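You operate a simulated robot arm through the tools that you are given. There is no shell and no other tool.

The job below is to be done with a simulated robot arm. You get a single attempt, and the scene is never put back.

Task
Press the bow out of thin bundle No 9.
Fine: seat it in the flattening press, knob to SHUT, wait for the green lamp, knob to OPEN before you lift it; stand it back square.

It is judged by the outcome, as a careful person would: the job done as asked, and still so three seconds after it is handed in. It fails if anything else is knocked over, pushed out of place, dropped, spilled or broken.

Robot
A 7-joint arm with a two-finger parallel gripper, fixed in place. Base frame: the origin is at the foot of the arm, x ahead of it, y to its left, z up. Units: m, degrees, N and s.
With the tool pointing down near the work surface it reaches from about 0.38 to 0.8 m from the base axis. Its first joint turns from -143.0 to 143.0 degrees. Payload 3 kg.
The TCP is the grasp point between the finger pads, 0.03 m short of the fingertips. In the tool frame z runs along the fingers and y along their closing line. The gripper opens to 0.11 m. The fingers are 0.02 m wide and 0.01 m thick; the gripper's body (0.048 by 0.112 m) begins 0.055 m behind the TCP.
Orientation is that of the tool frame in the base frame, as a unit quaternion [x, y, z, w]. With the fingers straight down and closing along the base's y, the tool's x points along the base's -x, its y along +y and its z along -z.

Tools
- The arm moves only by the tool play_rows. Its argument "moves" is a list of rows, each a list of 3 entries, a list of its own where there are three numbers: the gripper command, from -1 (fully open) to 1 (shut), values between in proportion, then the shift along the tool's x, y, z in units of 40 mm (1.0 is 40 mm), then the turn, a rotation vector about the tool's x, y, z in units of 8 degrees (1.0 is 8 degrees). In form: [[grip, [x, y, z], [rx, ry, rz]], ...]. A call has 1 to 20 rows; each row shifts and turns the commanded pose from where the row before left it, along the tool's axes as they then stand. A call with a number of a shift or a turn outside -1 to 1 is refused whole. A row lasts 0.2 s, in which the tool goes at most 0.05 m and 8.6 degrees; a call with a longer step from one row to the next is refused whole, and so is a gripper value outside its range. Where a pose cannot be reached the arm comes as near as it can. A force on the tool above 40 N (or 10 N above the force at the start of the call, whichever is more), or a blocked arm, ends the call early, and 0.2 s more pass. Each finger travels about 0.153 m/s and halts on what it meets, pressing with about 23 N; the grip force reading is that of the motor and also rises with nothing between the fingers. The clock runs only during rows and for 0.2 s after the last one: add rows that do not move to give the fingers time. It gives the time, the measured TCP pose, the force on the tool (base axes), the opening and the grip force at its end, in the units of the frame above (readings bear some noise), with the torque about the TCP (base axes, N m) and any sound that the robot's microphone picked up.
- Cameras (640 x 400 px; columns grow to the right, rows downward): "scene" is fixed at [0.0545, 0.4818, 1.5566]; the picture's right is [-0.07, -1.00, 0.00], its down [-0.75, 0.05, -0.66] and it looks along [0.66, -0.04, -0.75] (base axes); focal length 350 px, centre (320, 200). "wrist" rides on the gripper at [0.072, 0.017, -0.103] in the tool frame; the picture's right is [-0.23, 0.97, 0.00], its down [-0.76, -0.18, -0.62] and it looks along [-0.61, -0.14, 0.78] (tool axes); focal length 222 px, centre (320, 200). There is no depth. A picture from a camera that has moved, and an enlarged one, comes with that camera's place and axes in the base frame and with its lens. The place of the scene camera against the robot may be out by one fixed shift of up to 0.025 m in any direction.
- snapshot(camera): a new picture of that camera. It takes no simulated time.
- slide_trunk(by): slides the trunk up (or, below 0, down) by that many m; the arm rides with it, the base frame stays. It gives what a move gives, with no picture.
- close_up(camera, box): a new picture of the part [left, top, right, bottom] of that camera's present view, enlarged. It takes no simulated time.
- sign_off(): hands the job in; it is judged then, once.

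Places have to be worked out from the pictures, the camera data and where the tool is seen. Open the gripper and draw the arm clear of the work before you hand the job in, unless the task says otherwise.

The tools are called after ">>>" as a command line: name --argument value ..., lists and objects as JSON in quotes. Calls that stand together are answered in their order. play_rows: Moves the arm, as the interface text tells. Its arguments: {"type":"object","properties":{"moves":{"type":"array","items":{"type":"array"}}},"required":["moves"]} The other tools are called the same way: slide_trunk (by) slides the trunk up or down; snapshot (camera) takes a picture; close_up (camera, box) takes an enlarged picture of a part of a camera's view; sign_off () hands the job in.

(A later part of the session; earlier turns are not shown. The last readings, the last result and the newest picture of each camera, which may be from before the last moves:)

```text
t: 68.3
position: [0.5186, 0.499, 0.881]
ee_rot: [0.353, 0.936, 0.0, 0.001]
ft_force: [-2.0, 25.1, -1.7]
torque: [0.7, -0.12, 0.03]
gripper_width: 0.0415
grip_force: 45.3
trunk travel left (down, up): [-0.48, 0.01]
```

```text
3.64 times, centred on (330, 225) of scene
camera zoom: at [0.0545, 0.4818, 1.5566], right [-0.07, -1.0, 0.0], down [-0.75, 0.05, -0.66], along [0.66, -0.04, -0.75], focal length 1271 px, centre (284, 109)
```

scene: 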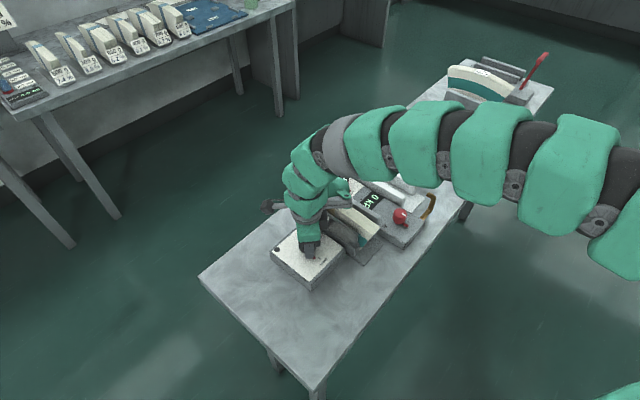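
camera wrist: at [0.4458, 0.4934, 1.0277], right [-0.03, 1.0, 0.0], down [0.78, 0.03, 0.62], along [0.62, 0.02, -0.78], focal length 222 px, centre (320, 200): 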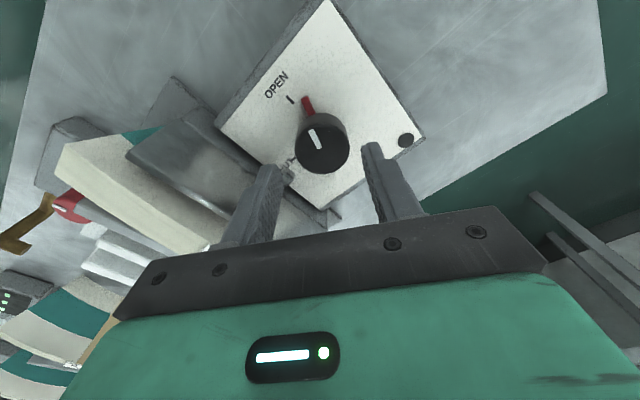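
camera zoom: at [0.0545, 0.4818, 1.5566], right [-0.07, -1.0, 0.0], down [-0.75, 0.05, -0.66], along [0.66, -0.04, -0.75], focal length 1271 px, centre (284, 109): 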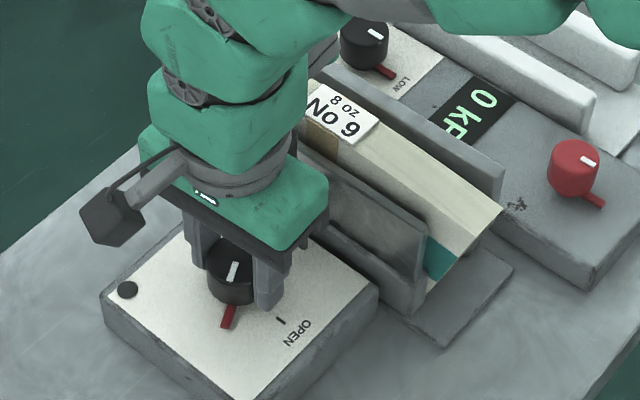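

The knob follows clockwise with no torque. A 25 N side load shows the knob axis is about 2.5 mm further in +y than my TCP, so I'll correct that and continue to yaw −95°.

>>> play_rows --moves '[[1, [0.041, 0.047, 0], [0, 0, 0]], [1, [0, 0, 0], [0, 0, 0.9615]], [1, [0, 0, 0], [0, 0, 0.9615]], [1, [0, 0, 0], [0, 0, 0.9615]], [1, [0, 0, 0], [0, 0, 0.9615]], [1, [0, 0, 0], [0, 0, 0.9615]], [1, [0, 0, 0], [0, 0, 0.9615]], [1, [0, 0, 0], [0, 0, 0.9615]], [1, [0, 0, 0], [0, 0, 0]]]'

>>> close_up --camera "wrist" --box '[220, 40, 420, 240]'

>>> close_up --camera "scene" --box '[260, 170, 400, 280]'

```text
t: 70.3
position: [0.5204, 0.501, 0.8808]
ee_rot: [0.738, 0.675, 0.001, 0.002]
ft_force: [4.5, 6.3, 6.8]
torque: [0.1, -0.08, -0.01]
gripper_width: 0.0414
grip_force: 45.1
trunk travel left (down, up): [-0.48, 0.01]
```

```text
2.00 times, centred on (320, 140) of wrist
camera zoom: at [0.5439, 0.569, 0.984], right [0.95, -0.31, 0.0], down [-0.25, -0.74, 0.62], along [-0.19, -0.59, -0.78], focal length 444 px, centre (320, 320)
```

zoom: 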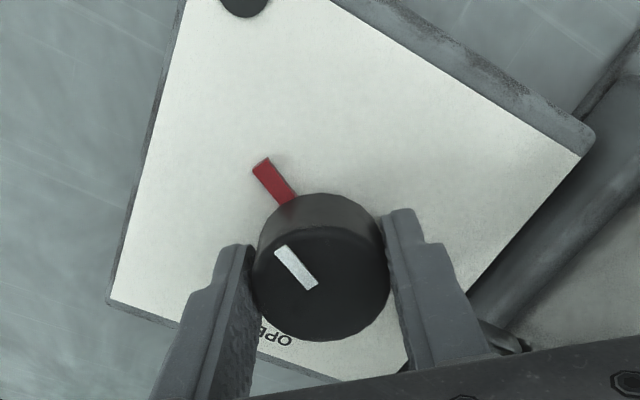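

```text
3.64 times, centred on (330, 225) of scene
camera zoom: at [0.0545, 0.4818, 1.5566], right [-0.07, -1.0, 0.0], down [-0.75, 0.05, -0.66], along [0.66, -0.04, -0.75], focal length 1271 px, centre (284, 109)
```

zoom: 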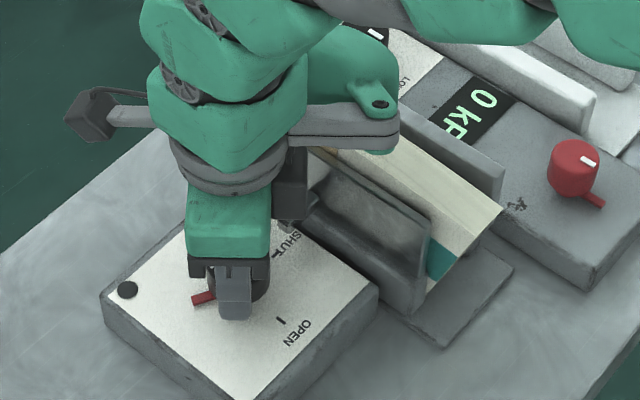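

About 125° done, with the pointer now on the lamp side. For the next stroke I'll re-grip at yaw −30° so the pointer stays between the fingers, and turn another 65°.

>>> play_rows --moves '[[0.0, [0, 0, 0], [0, 0, 0]], [0.0, [0, 0, 0], [0, 0, 0]], [0.0, [0, 0, -0.5], [0, 0, 0]], [0.0, [0, 0, -0.5], [0, 0, 0]], [0.0, [0, 0, 0], [0, 0, -0.9028]], [0.0, [0, 0, 0], [0, 0, -0.9028]], [0.0, [0, 0, 0], [0, 0, -0.9028]], [0.0, [0, 0, 0], [0, 0, -0.9028]], [0.0, [0, 0, 0], [0, 0, -0.9028]], [0.0, [0, 0, 0], [0, 0, -0.9028]], [0.0, [0, 0, 0], [0, 0, -0.9028]], [0.0, [0, 0, 0], [0, 0, -0.9028]], [0.0, [0, 0, 0], [0, 0, -0.9028]], [0.0, [0, 0, 0], [0, 0, 0]]]'

>>> snapshot --camera "wrist"

>>> close_up --camera "wrist" --box '[230, 50, 410, 210]'

```text
t: 73.3
position: [0.5186, 0.5001, 0.9203]
ee_rot: [0.258, 0.966, 0.0, 0.001]
ft_force: [-0.6, -0.5, -0.4]
torque: [0.01, 0.01, -0.01]
gripper_width: 0.0548
grip_force: 0.0
trunk travel left (down, up): [-0.48, 0.01]
```

```text
taken
camera wrist: at [0.4655, 0.5495, 1.0239], right [0.68, 0.73, 0.0], down [0.57, -0.53, 0.62], along [0.46, -0.43, -0.78], focal length 222 px, centre (320, 200)
```

wrist: 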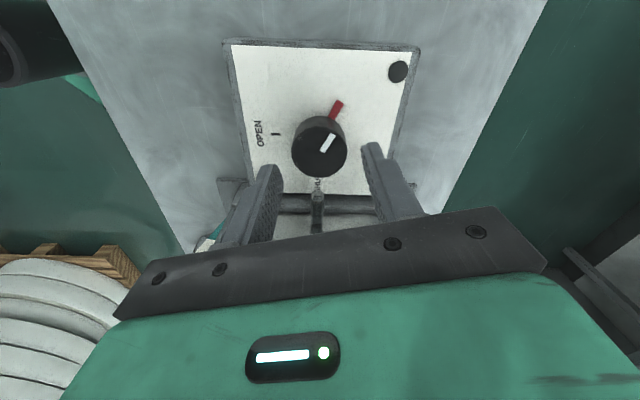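

```text
2.50 times, centred on (320, 130) of wrist
camera zoom: at [0.4655, 0.5495, 1.0239], right [0.68, 0.73, 0.0], down [0.57, -0.53, 0.62], along [0.46, -0.43, -0.78], focal length 555 px, centre (320, 375)
```

zoom: 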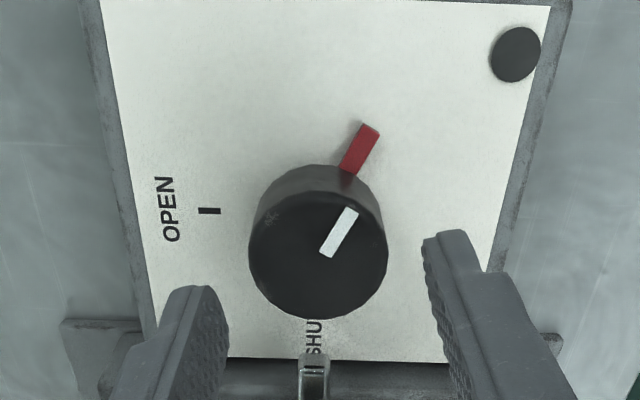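

The panel is clearly seen: OPEN at 9 o'clock, SHUT at 6 o'clock, pointer now at about 1 o'clock. Clockwise to 6 needs about 150° more. I'll lower, grip and turn 65°.

>>> play_rows --moves '[[0.0, [0, 0, 0.5], [0, 0, 0]], [0.0, [0, 0, 0.5], [0, 0, 0]], [0.0, [0, 0, 0], [0, 0, 0]], [0.3, [0, 0, 0], [0, 0, 0]], [1, [0, 0, 0], [0, 0, 0]], [1, [0, 0, 0], [0, 0, 0]], [1, [0, 0, 0], [0, 0, 0.9028]], [1, [0, 0, 0], [0, 0, 0.9028]], [1, [0, 0, 0], [0, 0, 0.9028]], [1, [0, 0, 0], [0, 0, 0.9028]], [1, [0, 0, 0], [0, 0, 0.9028]], [1, [0, 0, 0], [0, 0, 0.9028]], [1, [0, 0, 0], [0, 0, 0.9028]], [1, [0, 0, 0], [0, 0, 0.9028]], [1, [0, 0, 0], [0, 0, 0.9028]]]'

>>> close_up --camera "wrist" --box '[220, 20, 420, 220]'

>>> close_up --camera "scene" --box '[260, 170, 400, 280]'

```text
t: 76.5
position: [0.5206, 0.4997, 0.8803]
ee_rot: [0.738, 0.675, 0.0, 0.001]
ft_force: [5.9, 0.7, 5.6]
torque: [-0.8, -0.22, 0.03]
gripper_width: 0.0409
grip_force: 44.4
trunk travel left (down, up): [-0.48, 0.01]
```

```text
2.00 times, centred on (320, 120) of wrist
camera zoom: at [0.5439, 0.5691, 0.9842], right [0.95, -0.31, 0.0], down [-0.25, -0.74, 0.62], along [-0.19, -0.59, -0.78], focal length 444 px, centre (320, 360)
```

zoom: 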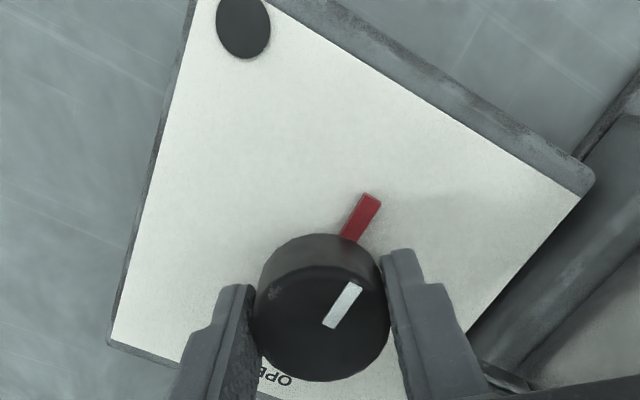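

```text
3.64 times, centred on (330, 225) of scene
camera zoom: at [0.0545, 0.4818, 1.5566], right [-0.07, -1.0, 0.0], down [-0.75, 0.05, -0.66], along [0.66, -0.04, -0.75], focal length 1271 px, centre (284, 109)
```

zoom: 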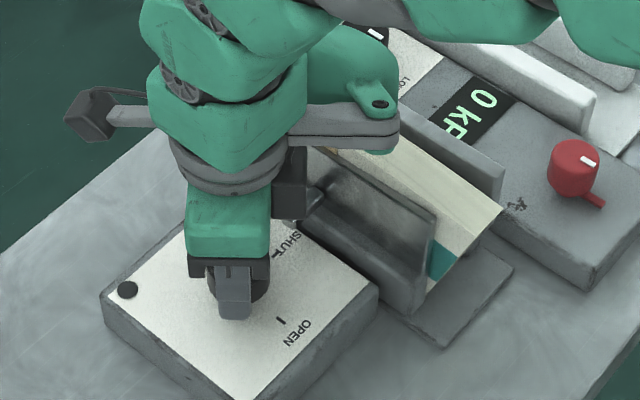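

Another 65° done, and the moving plate appears to be creeping toward the bundle. I'll re-grip at yaw +5° for the final stroke.

>>> play_rows --moves '[[0.0, [0, 0, 0], [0, 0, 0]], [0.0, [0, 0, 0], [0, 0, 0]], [0.0, [0, 0, -0.5], [0, 0, 0]], [0.0, [0, 0, -0.5], [0, 0, 0]], [0.0, [0, 0, 0], [0, 0, -0.9615]], [0.0, [0, 0, 0], [0, 0, -0.9615]], [0.0, [0, 0, 0], [0, 0, -0.9615]], [0.0, [0, 0, 0], [0, 0, -0.9615]], [0.0, [0, 0, 0], [0, 0, -0.9615]], [0.0, [0, 0, 0], [0, 0, -0.9615]], [0.0, [0, 0, 0], [0, 0, -0.9615]], [0.0, [0, 0, 0], [0, 0, -0.9615]], [0.0, [0, 0, 0], [0, 0, -0.9615]], [0.0, [0, 0, 0], [0, 0, -0.9615]], [0.0, [0, 0, 0], [0, 0, -0.9615]], [0.0, [0, 0, 0], [0, 0, -0.9615]], [0.0, [0, 0, 0], [0, 0, -0.9615]], [0.0, [0, 0, 0], [0, 0, 0]]]'

>>> snapshot --camera "wrist"

>>> close_up --camera "wrist" --box '[200, 50, 420, 230]'

>>> close_up --camera "scene" --box '[260, 150, 400, 280]'

```text
t: 80.3
position: [0.5203, 0.4997, 0.9206]
ee_rot: [-0.045, 0.999, 0.0, 0.001]
ft_force: [-0.1, 0.3, 0.0]
torque: [-0.01, -0.02, 0.01]
gripper_width: 0.0552
grip_force: 0.1
trunk travel left (down, up): [-0.48, 0.01]
```

```text
taken
camera wrist: at [0.4465, 0.5089, 1.0238], right [0.14, 0.99, 0.0], down [0.77, -0.11, 0.62], along [0.62, -0.09, -0.78], focal length 222 px, centre (320, 200)
```

wrist: 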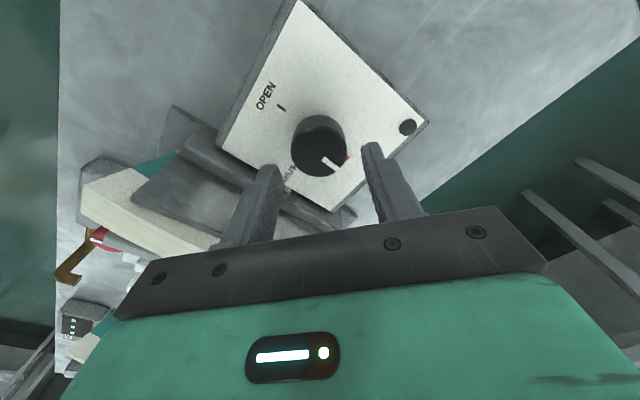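

```text
2.22 times, centred on (310, 140) of wrist
camera zoom: at [0.4465, 0.5089, 1.0238], right [0.14, 0.99, 0.0], down [0.77, -0.11, 0.62], along [0.62, -0.09, -0.78], focal length 494 px, centre (342, 333)
```

zoom: 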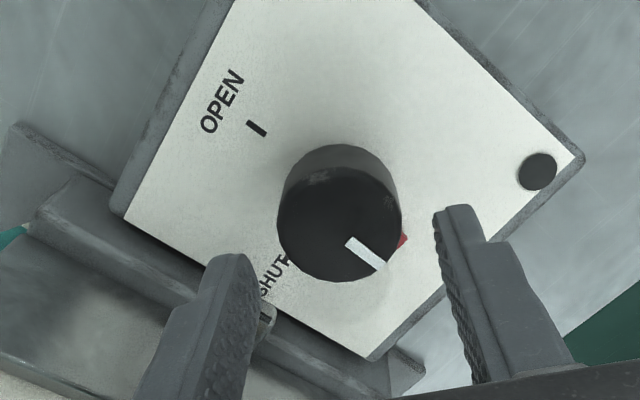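

```text
3.08 times, centred on (330, 215) of scene
camera zoom: at [0.0545, 0.4818, 1.5566], right [-0.07, -1.0, 0.0], down [-0.75, 0.05, -0.66], along [0.66, -0.04, -0.75], focal length 1075 px, centre (289, 154)
```

zoom: 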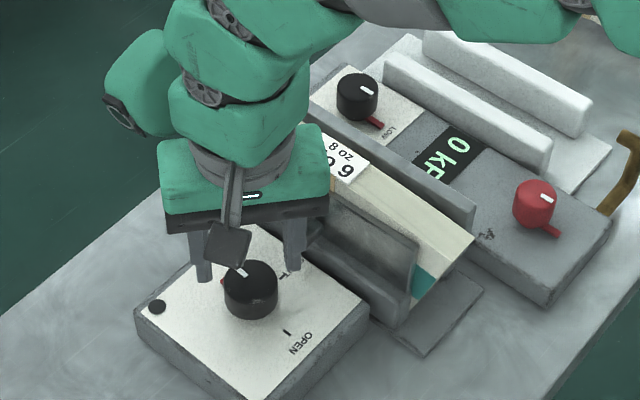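

The pointer needs about 85° more clockwise to SHUT. I'll lower, grip and turn.

>>> play_rows --moves '[[0.0, [0, 0, 0.5], [0, 0, 0]], [0.0, [0, 0, 0.5], [0, 0, 0]], [0.0, [0, 0, 0], [0, 0, 0]], [0.3, [0, 0, 0], [0, 0, 0]], [1, [0, 0, 0], [0, 0, 0]], [1, [0, 0, 0], [0, 0, 0]], [1, [0, 0, 0], [0, 0, 0.93]], [1, [0, 0, 0], [0, 0, 0.93]], [1, [0, 0, 0], [0, 0, 0.93]], [1, [0, 0, 0], [0, 0, 0.93]], [1, [0, 0, 0], [0, 0, 0.93]], [1, [0, 0, 0], [0, 0, 0.93]], [1, [0, 0, 0], [0, 0, 0.93]], [1, [0, 0, 0], [0, 0, 0.93]], [1, [0, 0, 0], [0, 0, 0.93]]]'

>>> close_up --camera "wrist" --box '[220, 20, 420, 220]'

>>> close_up --camera "scene" --box '[260, 150, 400, 280]'

```text
t: 83.5
position: [0.5189, 0.4992, 0.88]
ee_rot: [0.516, 0.857, 0.0, 0.001]
ft_force: [-2.2, -9.8, -9.7]
torque: [-0.39, 0.0, -0.02]
gripper_width: 0.0412
grip_force: 44.7
trunk travel left (down, up): [-0.48, 0.01]
```

```text
2.00 times, centred on (320, 120) of wrist
camera zoom: at [0.5014, 0.5698, 0.9837], right [0.97, 0.25, 0.0], down [0.2, -0.76, 0.62], along [0.16, -0.6, -0.78], focal length 444 px, centre (320, 360)
```

zoom: 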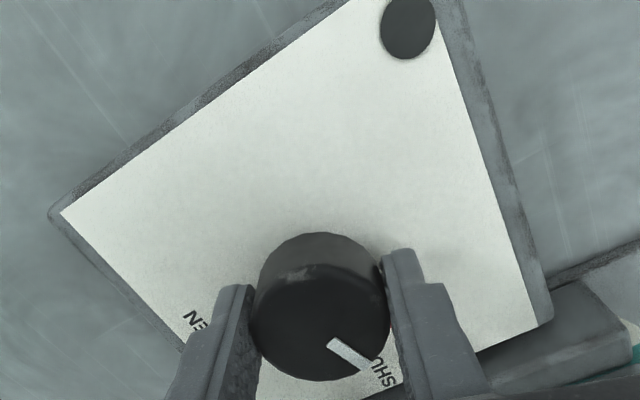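

```text
3.08 times, centred on (330, 215) of scene
camera zoom: at [0.0545, 0.4818, 1.5566], right [-0.07, -1.0, 0.0], down [-0.75, 0.05, -0.66], along [0.66, -0.04, -0.75], focal length 1075 px, centre (289, 154)
```

zoom: 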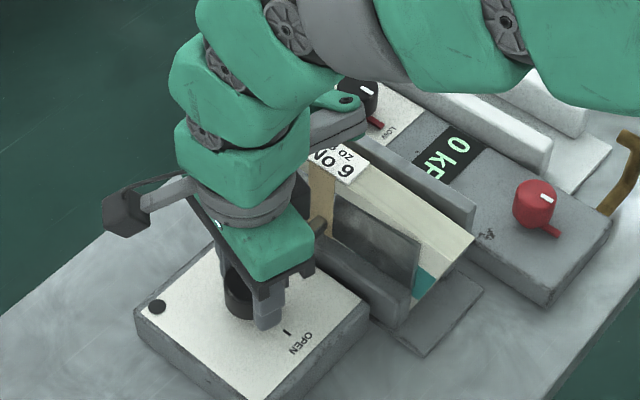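

The moving plate is advancing onto the bundle and the pointer nears SHUT. I'll continue the last ~20°, watching for the end stop.

>>> play_rows --moves '[[1, [0, 0, 0], [0, 0, 0.7]], [1, [0, 0, 0], [0, 0, 0.7]], [1, [0, 0, 0], [0, 0, 0.7]], [1, [0, 0, 0], [0, 0, 0]]]'

>>> close_up --camera "wrist" --box '[220, 20, 420, 220]'

>>> close_up --camera "scene" --box '[260, 150, 400, 280]'

```text
t: 84.5
position: [0.5197, 0.4992, 0.8821]
ee_rot: [0.635, 0.773, 0.0, 0.0]
ft_force: [2.1, -11.2, -6.8]
torque: [-0.46, -0.05, -0.03]
gripper_width: 0.0417
grip_force: 44.7
trunk travel left (down, up): [-0.48, 0.01]
```

```text
2.00 times, centred on (320, 120) of wrist
camera zoom: at [0.523, 0.5724, 0.9837], right [1.0, -0.03, 0.0], down [-0.03, -0.78, 0.62], along [-0.02, -0.62, -0.78], focal length 444 px, centre (320, 360)
```

zoom: 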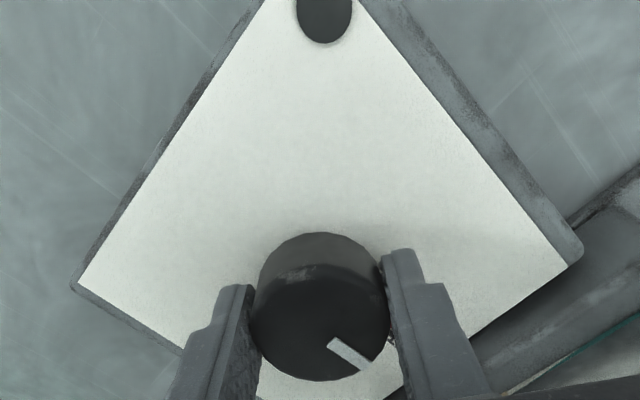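

```text
3.08 times, centred on (330, 215) of scene
camera zoom: at [0.0545, 0.4818, 1.5566], right [-0.07, -1.0, 0.0], down [-0.75, 0.05, -0.66], along [0.66, -0.04, -0.75], focal length 1075 px, centre (289, 154)
```

zoom: 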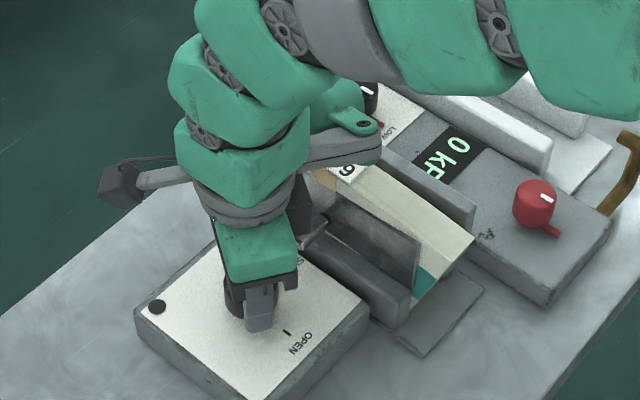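

No stop reached yet. A few more degrees while watching the torque.

>>> play_rows --moves '[[1, [0, 0, 0], [0, 0, 0.5]], [1, [0, 0, 0], [0, 0, 0.5]], [1, [0, 0, 0], [0, 0, 0]]]'

>>> close_up --camera "scene" --box '[260, 150, 400, 280]'

>>> close_up --camera "wrist" --box '[220, 0, 440, 220]'

```text
t: 85.3
position: [0.5189, 0.499, 0.8811]
ee_rot: [0.687, 0.727, 0.0, 0.0]
ft_force: [2.3, -11.5, -6.8]
torque: [-0.34, -0.05, 0.02]
gripper_width: 0.0412
grip_force: 44.8
trunk travel left (down, up): [-0.48, 0.01]
```

```text
3.08 times, centred on (330, 215) of scene
camera zoom: at [0.0545, 0.4818, 1.5566], right [-0.07, -1.0, 0.0], down [-0.75, 0.05, -0.66], along [0.66, -0.04, -0.75], focal length 1075 px, centre (289, 154)
```

zoom: 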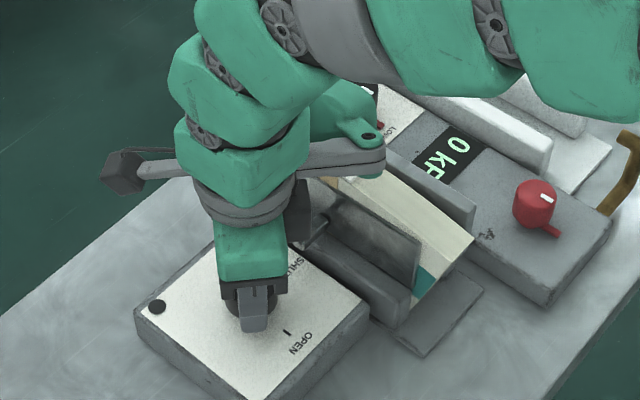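

```text
1.82 times, centred on (330, 110) of wrist
camera zoom: at [0.5335, 0.5713, 0.9838], right [0.98, -0.17, 0.0], down [-0.14, -0.77, 0.62], along [-0.11, -0.61, -0.78], focal length 404 px, centre (302, 364)
```

zoom: 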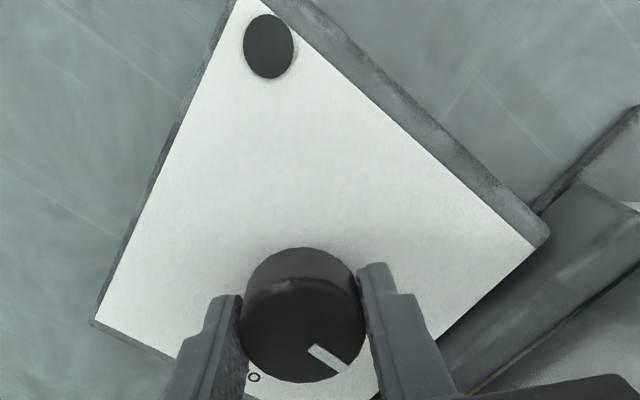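

I'll zoom on the jaws to see how far the moving plate has travelled.

>>> close_up --camera "scene" --box '[320, 190, 390, 245]'

>>> close_up --camera "scene" --box '[280, 215, 350, 270]'

>>> snapshot --camera "wrist"

```text
7.27 times, centred on (355, 218) of scene
camera zoom: at [0.0545, 0.4818, 1.5566], right [-0.07, -1.0, 0.0], down [-0.75, 0.05, -0.66], along [0.66, -0.04, -0.75], focal length 2542 px, centre (66, 73)
```

zoom: 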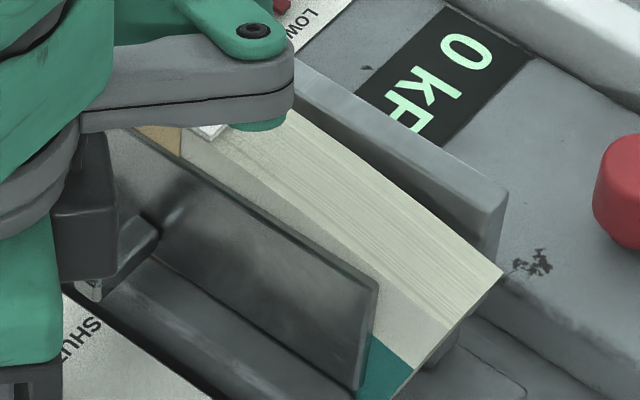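

```text
7.27 times, centred on (315, 242) of scene
camera zoom: at [0.0545, 0.4818, 1.5566], right [-0.07, -1.0, 0.0], down [-0.75, 0.05, -0.66], along [0.66, -0.04, -0.75], focal length 2542 px, centre (356, -109)
```

zoom: 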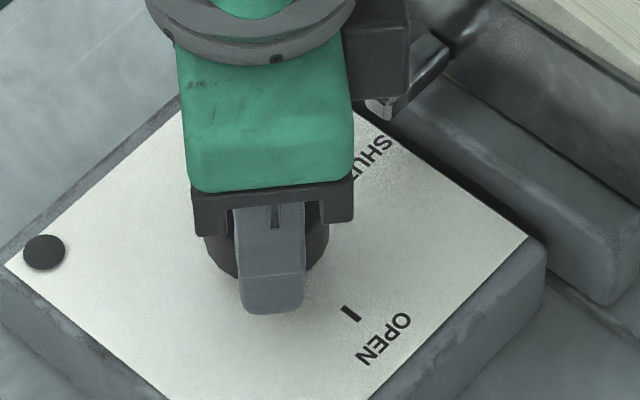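

```text
taken
camera wrist: at [0.5335, 0.5713, 0.9838], right [0.98, -0.17, 0.0], down [-0.14, -0.77, 0.62], along [-0.11, -0.61, -0.78], focal length 222 px, centre (320, 200)
```

wrist: 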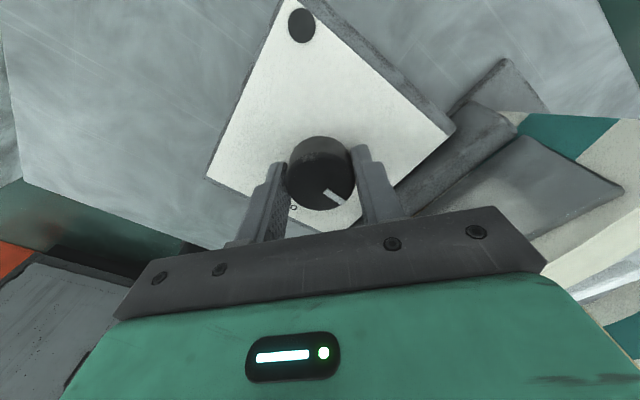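

The plate has closed onto the bundle. I'll open and lift to check the pointer against the SHUT mark and see the lamp.

>>> play_rows --moves '[[0.0, [0, 0, 0], [0, 0, 0]], [0.0, [0, 0, 0], [0, 0, 0]], [0.0, [0, 0, -0.5], [0, 0, 0]], [0.0, [0, 0, -0.5], [0, 0, 0]], [0.0, [0, 0, 0], [0, 0, 0]]]'

>>> snapshot --camera "wrist"

>>> close_up --camera "wrist" --box '[220, 0, 440, 220]'

>>> close_up --camera "scene" --box '[280, 205, 360, 270]'

```text
t: 86.5
position: [0.5202, 0.4997, 0.9212]
ee_rot: [0.688, 0.726, -0.001, 0.001]
ft_force: [0.4, 0.0, -0.8]
torque: [0.0, 0.02, -0.02]
gripper_width: 0.0551
grip_force: 0.1
trunk travel left (down, up): [-0.48, 0.01]
```

```text
taken
camera wrist: at [0.5328, 0.5709, 1.0246], right [0.99, -0.17, 0.0], down [-0.14, -0.77, 0.62], along [-0.11, -0.62, -0.78], focal length 222 px, centre (320, 200)
```

wrist: 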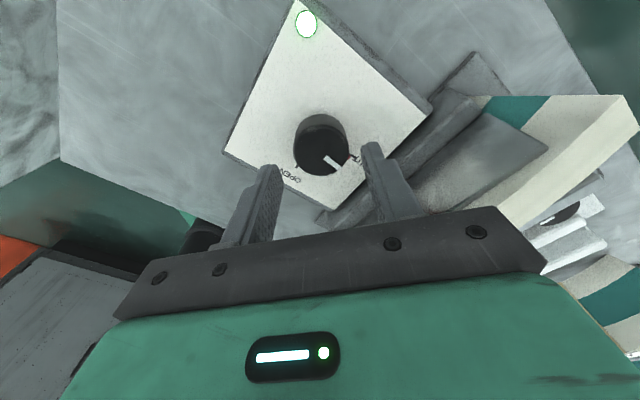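

```text
1.82 times, centred on (330, 110) of wrist
camera zoom: at [0.5328, 0.5709, 1.0246], right [0.99, -0.17, 0.0], down [-0.14, -0.77, 0.62], along [-0.11, -0.62, -0.78], focal length 404 px, centre (302, 364)
```

zoom: 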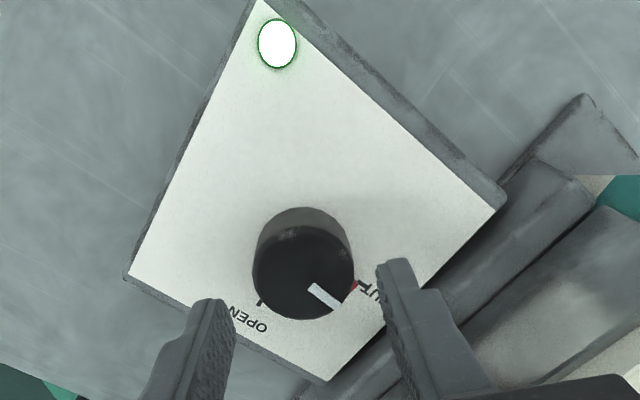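

```text
6.15 times, centred on (320, 238) of scene
camera zoom: at [0.0545, 0.4818, 1.5566], right [-0.07, -1.0, 0.0], down [-0.75, 0.05, -0.66], along [0.66, -0.04, -0.75], focal length 2150 px, centre (320, -31)
```

zoom: 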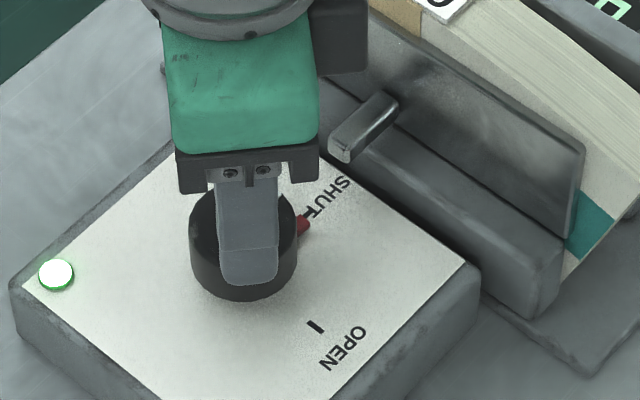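

The green lamp is lit and the pointer is at SHUT. I'll check the bundle's shape in the press.

>>> close_up --camera "scene" --box '[280, 150, 400, 250]'

>>> close_up --camera "scene" --box '[320, 180, 390, 245]'

```text
4.00 times, centred on (340, 200) of scene
camera zoom: at [0.0545, 0.4818, 1.5566], right [-0.07, -1.0, 0.0], down [-0.75, 0.05, -0.66], along [0.66, -0.04, -0.75], focal length 1398 px, centre (240, 200)
```

zoom: 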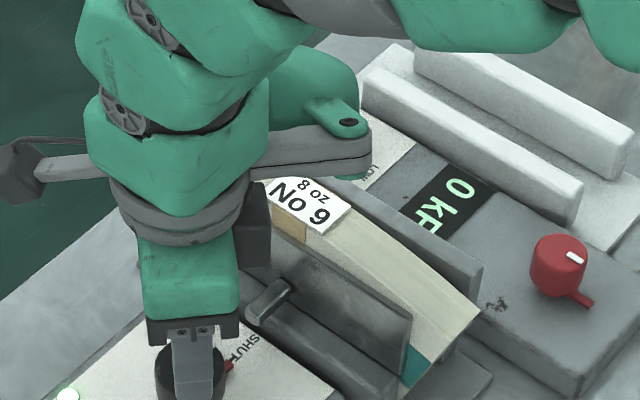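

```text
6.15 times, centred on (355, 212) of scene
camera zoom: at [0.0545, 0.4818, 1.5566], right [-0.07, -1.0, 0.0], down [-0.75, 0.05, -0.66], along [0.66, -0.04, -0.75], focal length 2150 px, centre (105, 123)
```

zoom: 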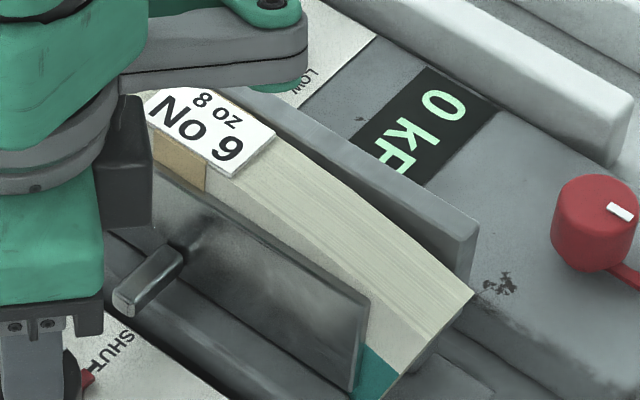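

The lamp is green but the top still looks arched from here. I'll wait a moment without moving and compare.

>>> play_rows --moves '[[0.0, [0, 0, 0], [0, 0, 0]], [0.0, [0, 0, 0], [0, 0, 0]], [0.0, [0, 0, 0], [0, 0, 0]], [0.0, [0, 0, 0], [0, 0, 0]], [0.0, [0, 0, 0], [0, 0, 0]], [0.0, [0, 0, 0], [0, 0, 0]], [0.0, [0, 0, 0], [0, 0, 0]], [0.0, [0, 0, 0], [0, 0, 0]]]'

>>> close_up --camera "scene" --box '[320, 180, 390, 245]'

>>> snapshot --camera "scene"

```text
t: 88.3
position: [0.5198, 0.4987, 0.921]
ee_rot: [0.687, 0.727, 0.0, 0.002]
ft_force: [0.1, -0.6, 0.3]
torque: [0.02, -0.01, 0.02]
gripper_width: 0.0548
grip_force: 0.1
trunk travel left (down, up): [-0.48, 0.01]
```

```text
6.15 times, centred on (355, 212) of scene
camera zoom: at [0.0545, 0.4818, 1.5566], right [-0.07, -1.0, 0.0], down [-0.75, 0.05, -0.66], along [0.66, -0.04, -0.75], focal length 2150 px, centre (105, 123)
```

zoom: 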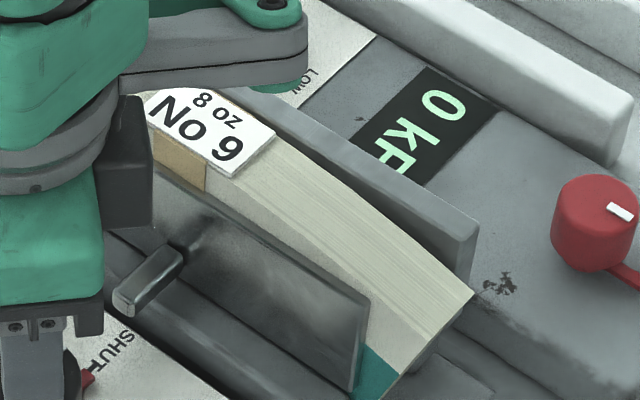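

```text
taken
```

scene: 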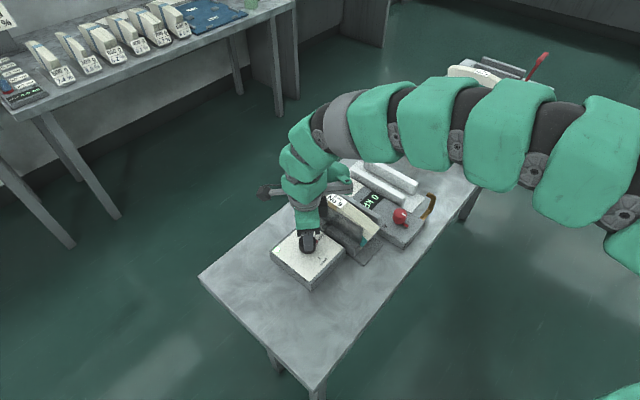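

The lamp stays green. I need the jaws open to judge the shape, so the knob goes back to OPEN, counter-clockwise in the same three strokes. Stroke 1: lower, grip, turn 92°.

>>> play_rows --moves '[[0.0, [0, 0, 0.5], [0, 0, 0]], [0.0, [0, 0, 0.5], [0, 0, 0]], [0.0, [0, 0, 0], [0, 0, 0]], [0.3, [0, 0, 0], [0, 0, 0]], [1, [0, 0, 0], [0, 0, 0]], [1, [0, 0, 0], [0, 0, 0]], [1, [0, 0, 0], [0, 0, -0.9583]], [1, [0, 0, 0], [0, 0, -0.9583]], [1, [0, 0, 0], [0, 0, -0.9583]], [1, [0, 0, 0], [0, 0, -0.9583]], [1, [0, 0, 0], [0, 0, -0.9583]], [1, [0, 0, 0], [0, 0, -0.9583]], [1, [0, 0, 0], [0, 0, -0.9583]], [1, [0, 0, 0], [0, 0, -0.9583]], [1, [0, 0, 0], [0, 0, -0.9583]], [1, [0, 0, 0], [0, 0, -0.9583]], [1, [0, 0, 0], [0, 0, -0.9583]], [1, [0, 0, 0], [0, 0, -0.9583]]]'

>>> close_up --camera "wrist" --box '[210, 30, 430, 230]'

>>> close_up --camera "scene" --box '[260, 150, 400, 280]'

```text
t: 92.1
position: [0.5201, 0.4985, 0.8813]
ee_rot: [-0.046, 0.999, -0.001, 0.001]
ft_force: [4.9, -10.4, 13.6]
torque: [-0.42, -0.27, 0.01]
gripper_width: 0.0413
grip_force: 45.2
trunk travel left (down, up): [-0.48, 0.01]
```

```text
2.00 times, centred on (320, 130) of wrist
camera zoom: at [0.4466, 0.5075, 0.9843], right [0.14, 0.99, 0.0], down [0.77, -0.11, 0.62], along [0.62, -0.09, -0.78], focal length 444 px, centre (320, 340)
```

zoom: 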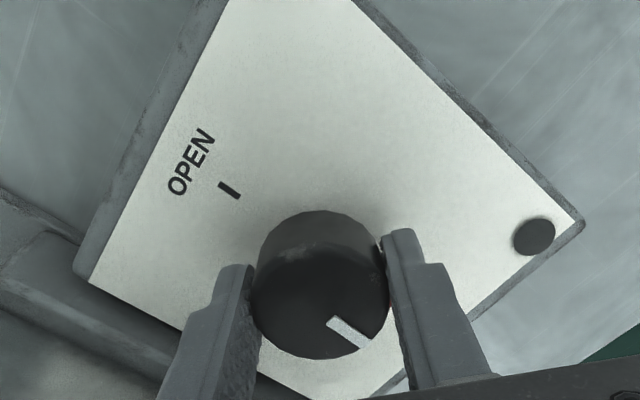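

```text
3.08 times, centred on (330, 215) of scene
camera zoom: at [0.0545, 0.4818, 1.5566], right [-0.07, -1.0, 0.0], down [-0.75, 0.05, -0.66], along [0.66, -0.04, -0.75], focal length 1075 px, centre (289, 154)
```

zoom: 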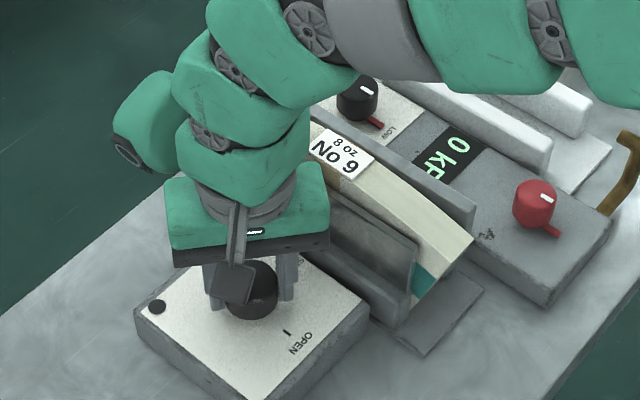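

The lamp went out as the knob left SHUT, as expected. I'll compare the bundle with the earlier picture.

>>> close_up --camera "scene" --box '[280, 150, 400, 250]'

>>> close_up --camera "scene" --box '[325, 185, 390, 245]'

```text
4.00 times, centred on (340, 200) of scene
camera zoom: at [0.0545, 0.4818, 1.5566], right [-0.07, -1.0, 0.0], down [-0.75, 0.05, -0.66], along [0.66, -0.04, -0.75], focal length 1398 px, centre (240, 200)
```

zoom: 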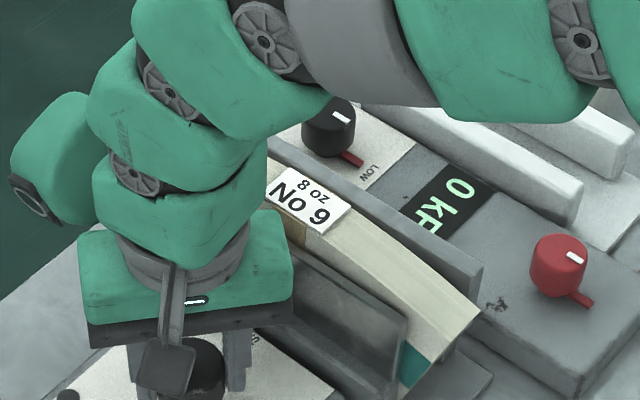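

```text
6.67 times, centred on (358, 215) of scene
camera zoom: at [0.0545, 0.4818, 1.5566], right [-0.07, -1.0, 0.0], down [-0.75, 0.05, -0.66], along [0.66, -0.04, -0.75], focal length 2330 px, centre (70, 100)
```

zoom: 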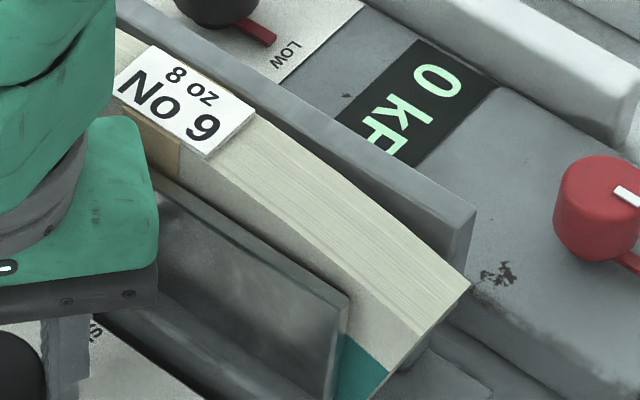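

The bundle's middle, which used to stand about 7 mm proud, now lies straight along the fixed plate, so the bow in plan looks pressed out. The arch profile seems to be its own shape. I'll continue to OPEN: release, lift and return to yaw −87°.

>>> play_rows --moves '[[0.0, [0, 0, 0], [0, 0, 0]], [0.0, [0, 0, 0], [0, 0, 0]], [0.0, [0, 0, -0.5], [0, 0, 0]], [0.0, [0, 0, -0.5], [0, 0, 0]], [0.0, [0, 0, 0], [0, 0, 0.9583]], [0.0, [0, 0, 0], [0, 0, 0.9583]], [0.0, [0, 0, 0], [0, 0, 0.9583]], [0.0, [0, 0, 0], [0, 0, 0.9583]], [0.0, [0, 0, 0], [0, 0, 0.9583]], [0.0, [0, 0, 0], [0, 0, 0.9583]], [0.0, [0, 0, 0], [0, 0, 0.9583]], [0.0, [0, 0, 0], [0, 0, 0.9583]], [0.0, [0, 0, 0], [0, 0, 0.9583]], [0.0, [0, 0, 0], [0, 0, 0.9583]], [0.0, [0, 0, 0], [0, 0, 0.9583]], [0.0, [0, 0, 0], [0, 0, 0.9583]], [0.0, [0, 0, 0], [0, 0, 0]]]'

>>> close_up --camera "wrist" --box '[220, 40, 420, 220]'

```text
t: 95.7
position: [0.5199, 0.4984, 0.9213]
ee_rot: [0.688, 0.725, 0.001, 0.0]
ft_force: [0.1, -0.4, -0.8]
torque: [-0.01, 0.0, 0.02]
gripper_width: 0.0549
grip_force: 0.0
trunk travel left (down, up): [-0.48, 0.01]
```

```text
2.22 times, centred on (320, 130) of wrist
camera zoom: at [0.5329, 0.5718, 1.0237], right [0.98, -0.17, 0.0], down [-0.14, -0.77, 0.62], along [-0.11, -0.61, -0.78], focal length 494 px, centre (320, 356)
```

zoom: 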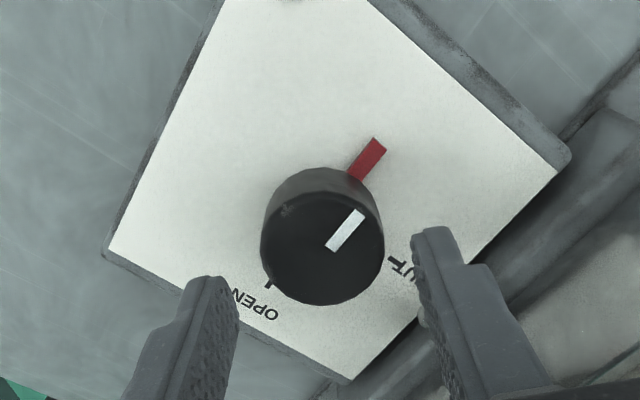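

The pointer came back 92°. Stroke 2: lower, grip, turn 92° counter-clockwise.

>>> play_rows --moves '[[0.0, [0, 0, 0.5], [0, 0, 0]], [0.0, [0, 0, 0.5], [0, 0, 0]], [0.0, [0, 0, 0], [0, 0, 0]], [0.3, [0, 0, 0], [0, 0, 0]], [1, [0, 0, 0], [0, 0, 0]], [1, [0, 0, 0], [0, 0, 0]], [1, [0, 0, 0], [0, 0, -0.9583]], [1, [0, 0, 0], [0, 0, -0.9583]], [1, [0, 0, 0], [0, 0, -0.9583]], [1, [0, 0, 0], [0, 0, -0.9583]], [1, [0, 0, 0], [0, 0, -0.9583]], [1, [0, 0, 0], [0, 0, -0.9583]], [1, [0, 0, 0], [0, 0, -0.9583]], [1, [0, 0, 0], [0, 0, -0.9583]], [1, [0, 0, 0], [0, 0, -0.9583]], [1, [0, 0, 0], [0, 0, -0.9583]], [1, [0, 0, 0], [0, 0, -0.9583]], [1, [0, 0, 0], [0, 0, -0.9583]]]'

>>> close_up --camera "wrist" --box '[210, 30, 430, 230]'

>>> close_up --camera "scene" --box '[260, 150, 400, 280]'

```text
t: 99.5
position: [0.5199, 0.4981, 0.8825]
ee_rot: [-0.047, 0.999, -0.001, 0.0]
ft_force: [-0.6, -9.0, 11.8]
torque: [-0.22, -0.21, -0.01]
gripper_width: 0.0412
grip_force: 45.2
trunk travel left (down, up): [-0.48, 0.01]
```

```text
2.00 times, centred on (320, 130) of wrist
camera zoom: at [0.4458, 0.5074, 0.9842], right [0.14, 0.99, 0.0], down [0.77, -0.1, 0.62], along [0.62, -0.09, -0.78], focal length 444 px, centre (320, 340)
```

zoom: 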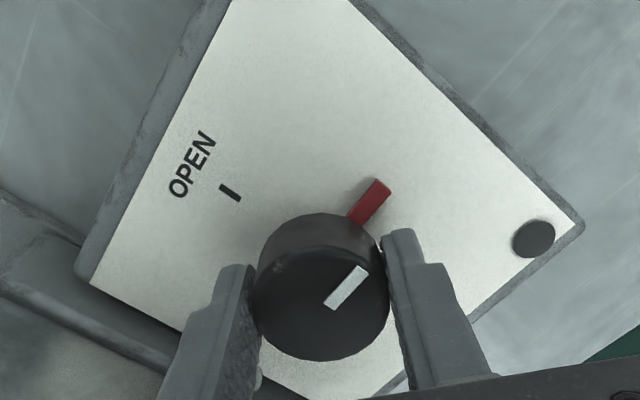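

```text
3.08 times, centred on (330, 215) of scene
camera zoom: at [0.0545, 0.4818, 1.5566], right [-0.07, -1.0, 0.0], down [-0.75, 0.05, -0.66], along [0.66, -0.04, -0.75], focal length 1075 px, centre (289, 154)
```

zoom: 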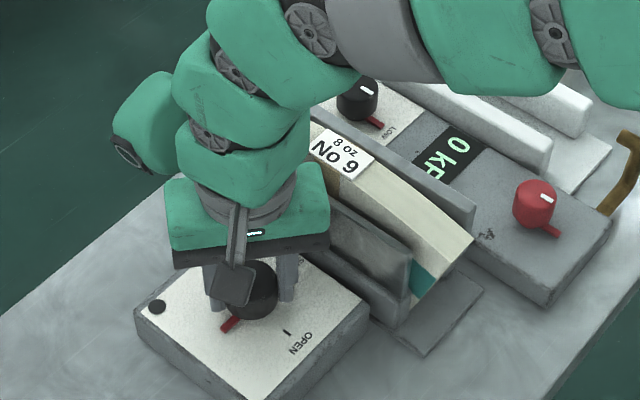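

Stroke 2 is done and the plate is retracting. I'll go back for stroke 3.

>>> play_rows --moves '[[0.0, [0, 0, 0], [0, 0, 0]], [0.0, [0, 0, 0], [0, 0, 0]], [0.0, [0, 0, -0.5], [0, 0, 0]], [0.0, [0, 0, -0.5], [0, 0, 0]], [0.0, [0, 0, 0], [0, 0, 0.9583]], [0.0, [0, 0, 0], [0, 0, 0.9583]], [0.0, [0, 0, 0], [0, 0, 0.9583]], [0.0, [0, 0, 0], [0, 0, 0.9583]], [0.0, [0, 0, 0], [0, 0, 0.9583]], [0.0, [0, 0, 0], [0, 0, 0.9583]], [0.0, [0, 0, 0], [0, 0, 0.9583]], [0.0, [0, 0, 0], [0, 0, 0.9583]], [0.0, [0, 0, 0], [0, 0, 0.9583]], [0.0, [0, 0, 0], [0, 0, 0.9583]], [0.0, [0, 0, 0], [0, 0, 0.9583]], [0.0, [0, 0, 0], [0, 0, 0.9583]], [0.0, [0, 0, 0], [0, 0, 0]]]'

>>> close_up --camera "wrist" --box '[220, 40, 420, 220]'

```text
t: 103.1
position: [0.5194, 0.5002, 0.9198]
ee_rot: [0.688, 0.726, 0.0, 0.001]
ft_force: [0.5, -0.6, -0.4]
torque: [-0.01, -0.01, 0.0]
gripper_width: 0.0547
grip_force: 0.1
trunk travel left (down, up): [-0.48, 0.01]
```

```text
2.22 times, centred on (320, 130) of wrist
camera zoom: at [0.5332, 0.5717, 1.024], right [0.98, -0.17, 0.0], down [-0.14, -0.77, 0.62], along [-0.11, -0.61, -0.78], focal length 494 px, centre (320, 356)
```

zoom: 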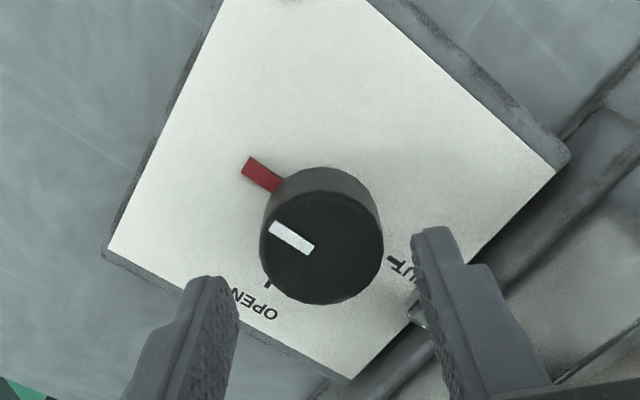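

About 85° left to OPEN. Stroke 3.

>>> play_rows --moves '[[0.0, [0, 0, 0.5], [0, 0, 0]], [0.0, [0, 0, 0.5], [0, 0, 0]], [0.0, [0, 0, 0], [0, 0, 0]], [0.3, [0, 0, 0], [0, 0, 0]], [1, [0, 0, 0], [0, 0, 0]], [1, [0, 0, 0], [0, 0, 0]], [1, [0, 0, 0], [0, 0, -0.9583]], [1, [0, 0, 0], [0, 0, -0.9583]], [1, [0, 0, 0], [0, 0, -0.9583]], [1, [0, 0, 0], [0, 0, -0.9583]], [1, [0, 0, 0], [0, 0, -0.9583]], [1, [0, 0, 0], [0, 0, -0.9583]], [1, [0, 0, 0], [0, 0, -0.9583]], [1, [0, 0, 0], [0, 0, -0.9583]], [1, [0, 0, 0], [0, 0, -0.9583]], [1, [0, 0, 0], [0, 0, -0.7]], [1, [0, 0, 0], [0, 0, 0]]]'

>>> close_up --camera "wrist" --box '[210, 30, 430, 230]'

>>> close_up --camera "scene" --box '[260, 150, 400, 280]'

```text
t: 106.7
position: [0.5191, 0.4984, 0.8814]
ee_rot: [0.105, 0.994, 0.0, 0.0]
ft_force: [-0.8, -7.4, 5.3]
torque: [-0.36, -0.05, -0.04]
gripper_width: 0.0411
grip_force: 45.1
trunk travel left (down, up): [-0.48, 0.01]
```

```text
2.00 times, centred on (320, 130) of wrist
camera zoom: at [0.4525, 0.5294, 0.9841], right [0.43, 0.9, 0.0], down [0.71, -0.33, 0.62], along [0.56, -0.27, -0.78], focal length 444 px, centre (320, 340)
```

zoom: 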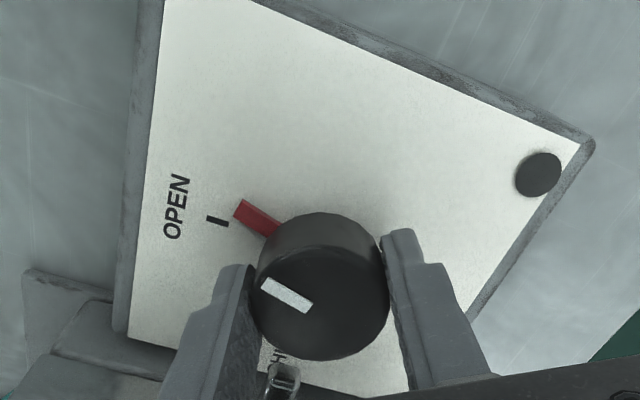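

```text
3.08 times, centred on (330, 215) of scene
camera zoom: at [0.0545, 0.4818, 1.5566], right [-0.07, -1.0, 0.0], down [-0.75, 0.05, -0.66], along [0.66, -0.04, -0.75], focal length 1075 px, centre (289, 154)
```

zoom: 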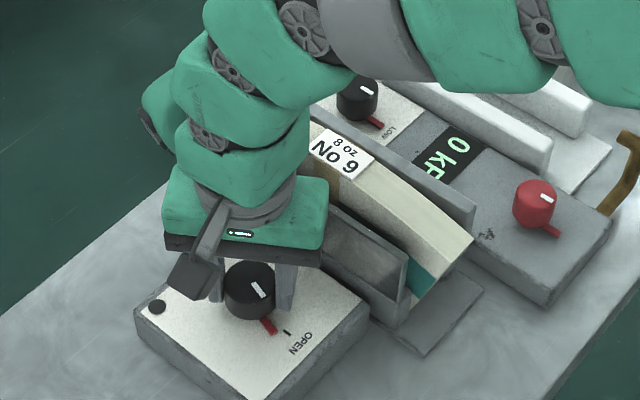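

The pointer is about 15° short of OPEN. I'll continue gently until it reaches the stop.

>>> play_rows --moves '[[1, [0, 0, 0], [0, 0, -0.6]], [1, [0, 0, 0], [0, 0, -0.6]], [1, [0, 0, 0], [0, 0, -0.5]], [1, [0, 0, 0], [0, 0, 0]]]'

>>> close_up --camera "wrist" --box '[210, 30, 430, 230]'

```text
t: 107.7
position: [0.5188, 0.499, 0.8812]
ee_rot: [-0.014, 1.0, -0.001, 0.0]
ft_force: [-0.9, -14.2, 4.3]
torque: [-0.48, -0.31, -0.01]
gripper_width: 0.0412
grip_force: 45.0
trunk travel left (down, up): [-0.48, 0.01]
```

```text
2.00 times, centred on (320, 130) of wrist
camera zoom: at [0.4469, 0.5125, 0.9841], right [0.2, 0.98, 0.0], down [0.77, -0.16, 0.62], along [0.61, -0.13, -0.78], focal length 444 px, centre (320, 340)
```

zoom: 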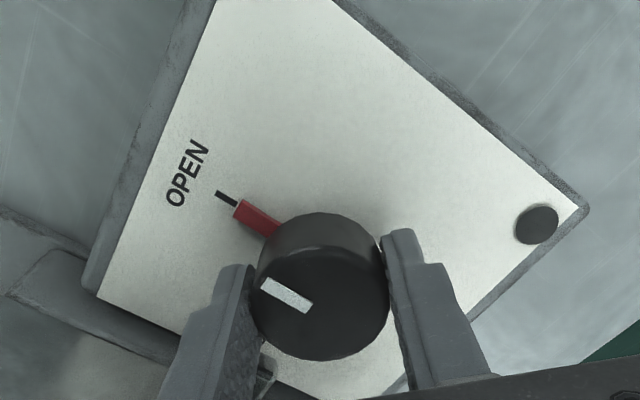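

The pointer lines up with the OPEN tick. I'll nudge 2° to the stop, release, and lift away.

>>> play_rows --moves '[[1, [0, 0, 0], [0, 0, -0.3]], [1, [0, 0, 0], [0, 0, 0]], [0.0, [0, 0, 0], [0, 0, 0]], [0.0, [0, 0, 0], [0, 0, 0]], [0.0, [0, 0, -0.6], [0, 0, 0]], [0.0, [0, 0, -0.8], [0, 0, 0]], [0.0, [0, 0, -0.9], [0, 0, 0]], [0.0, [0, 0, -0.9], [0, 0, 0]], [0.0, [0, 0, 0], [0, 0, 0]]]'

>>> snapshot --camera "wrist"

>>> close_up --camera "scene" --box '[260, 150, 400, 280]'

```text
t: 109.7
position: [0.519, 0.4996, 1.0094]
ee_rot: [-0.034, 0.999, -0.001, 0.0]
ft_force: [0.7, 0.0, 0.3]
torque: [0.04, -0.02, 0.02]
gripper_width: 0.055
grip_force: 0.1
trunk travel left (down, up): [-0.48, 0.01]
```

```text
taken
camera wrist: at [0.4464, 0.5101, 1.1121], right [0.16, 0.99, 0.0], down [0.77, -0.12, 0.62], along [0.62, -0.1, -0.78], focal length 222 px, centre (320, 200)
```

wrist: 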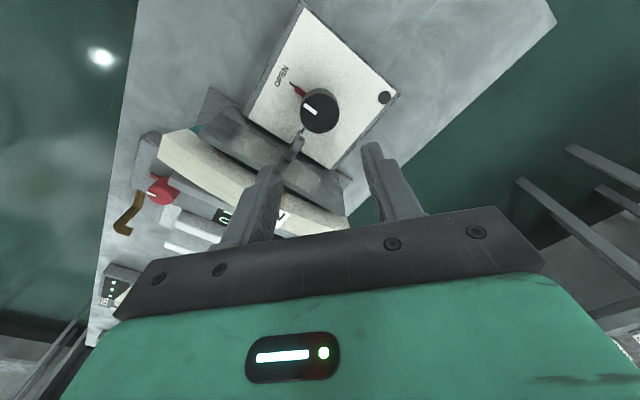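

```text
3.08 times, centred on (330, 215) of scene
camera zoom: at [0.0545, 0.4818, 1.5566], right [-0.07, -1.0, 0.0], down [-0.75, 0.05, -0.66], along [0.66, -0.04, -0.75], focal length 1075 px, centre (289, 154)
```

zoom: 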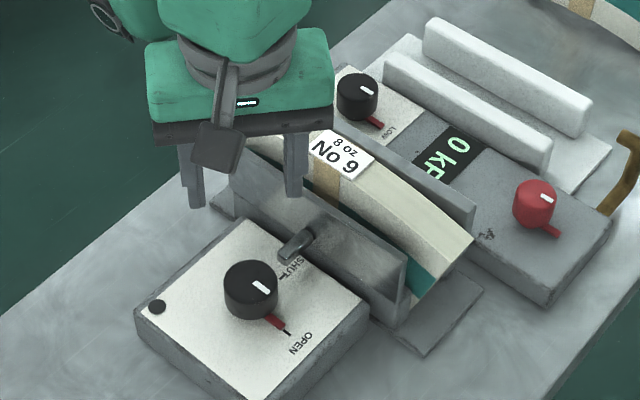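

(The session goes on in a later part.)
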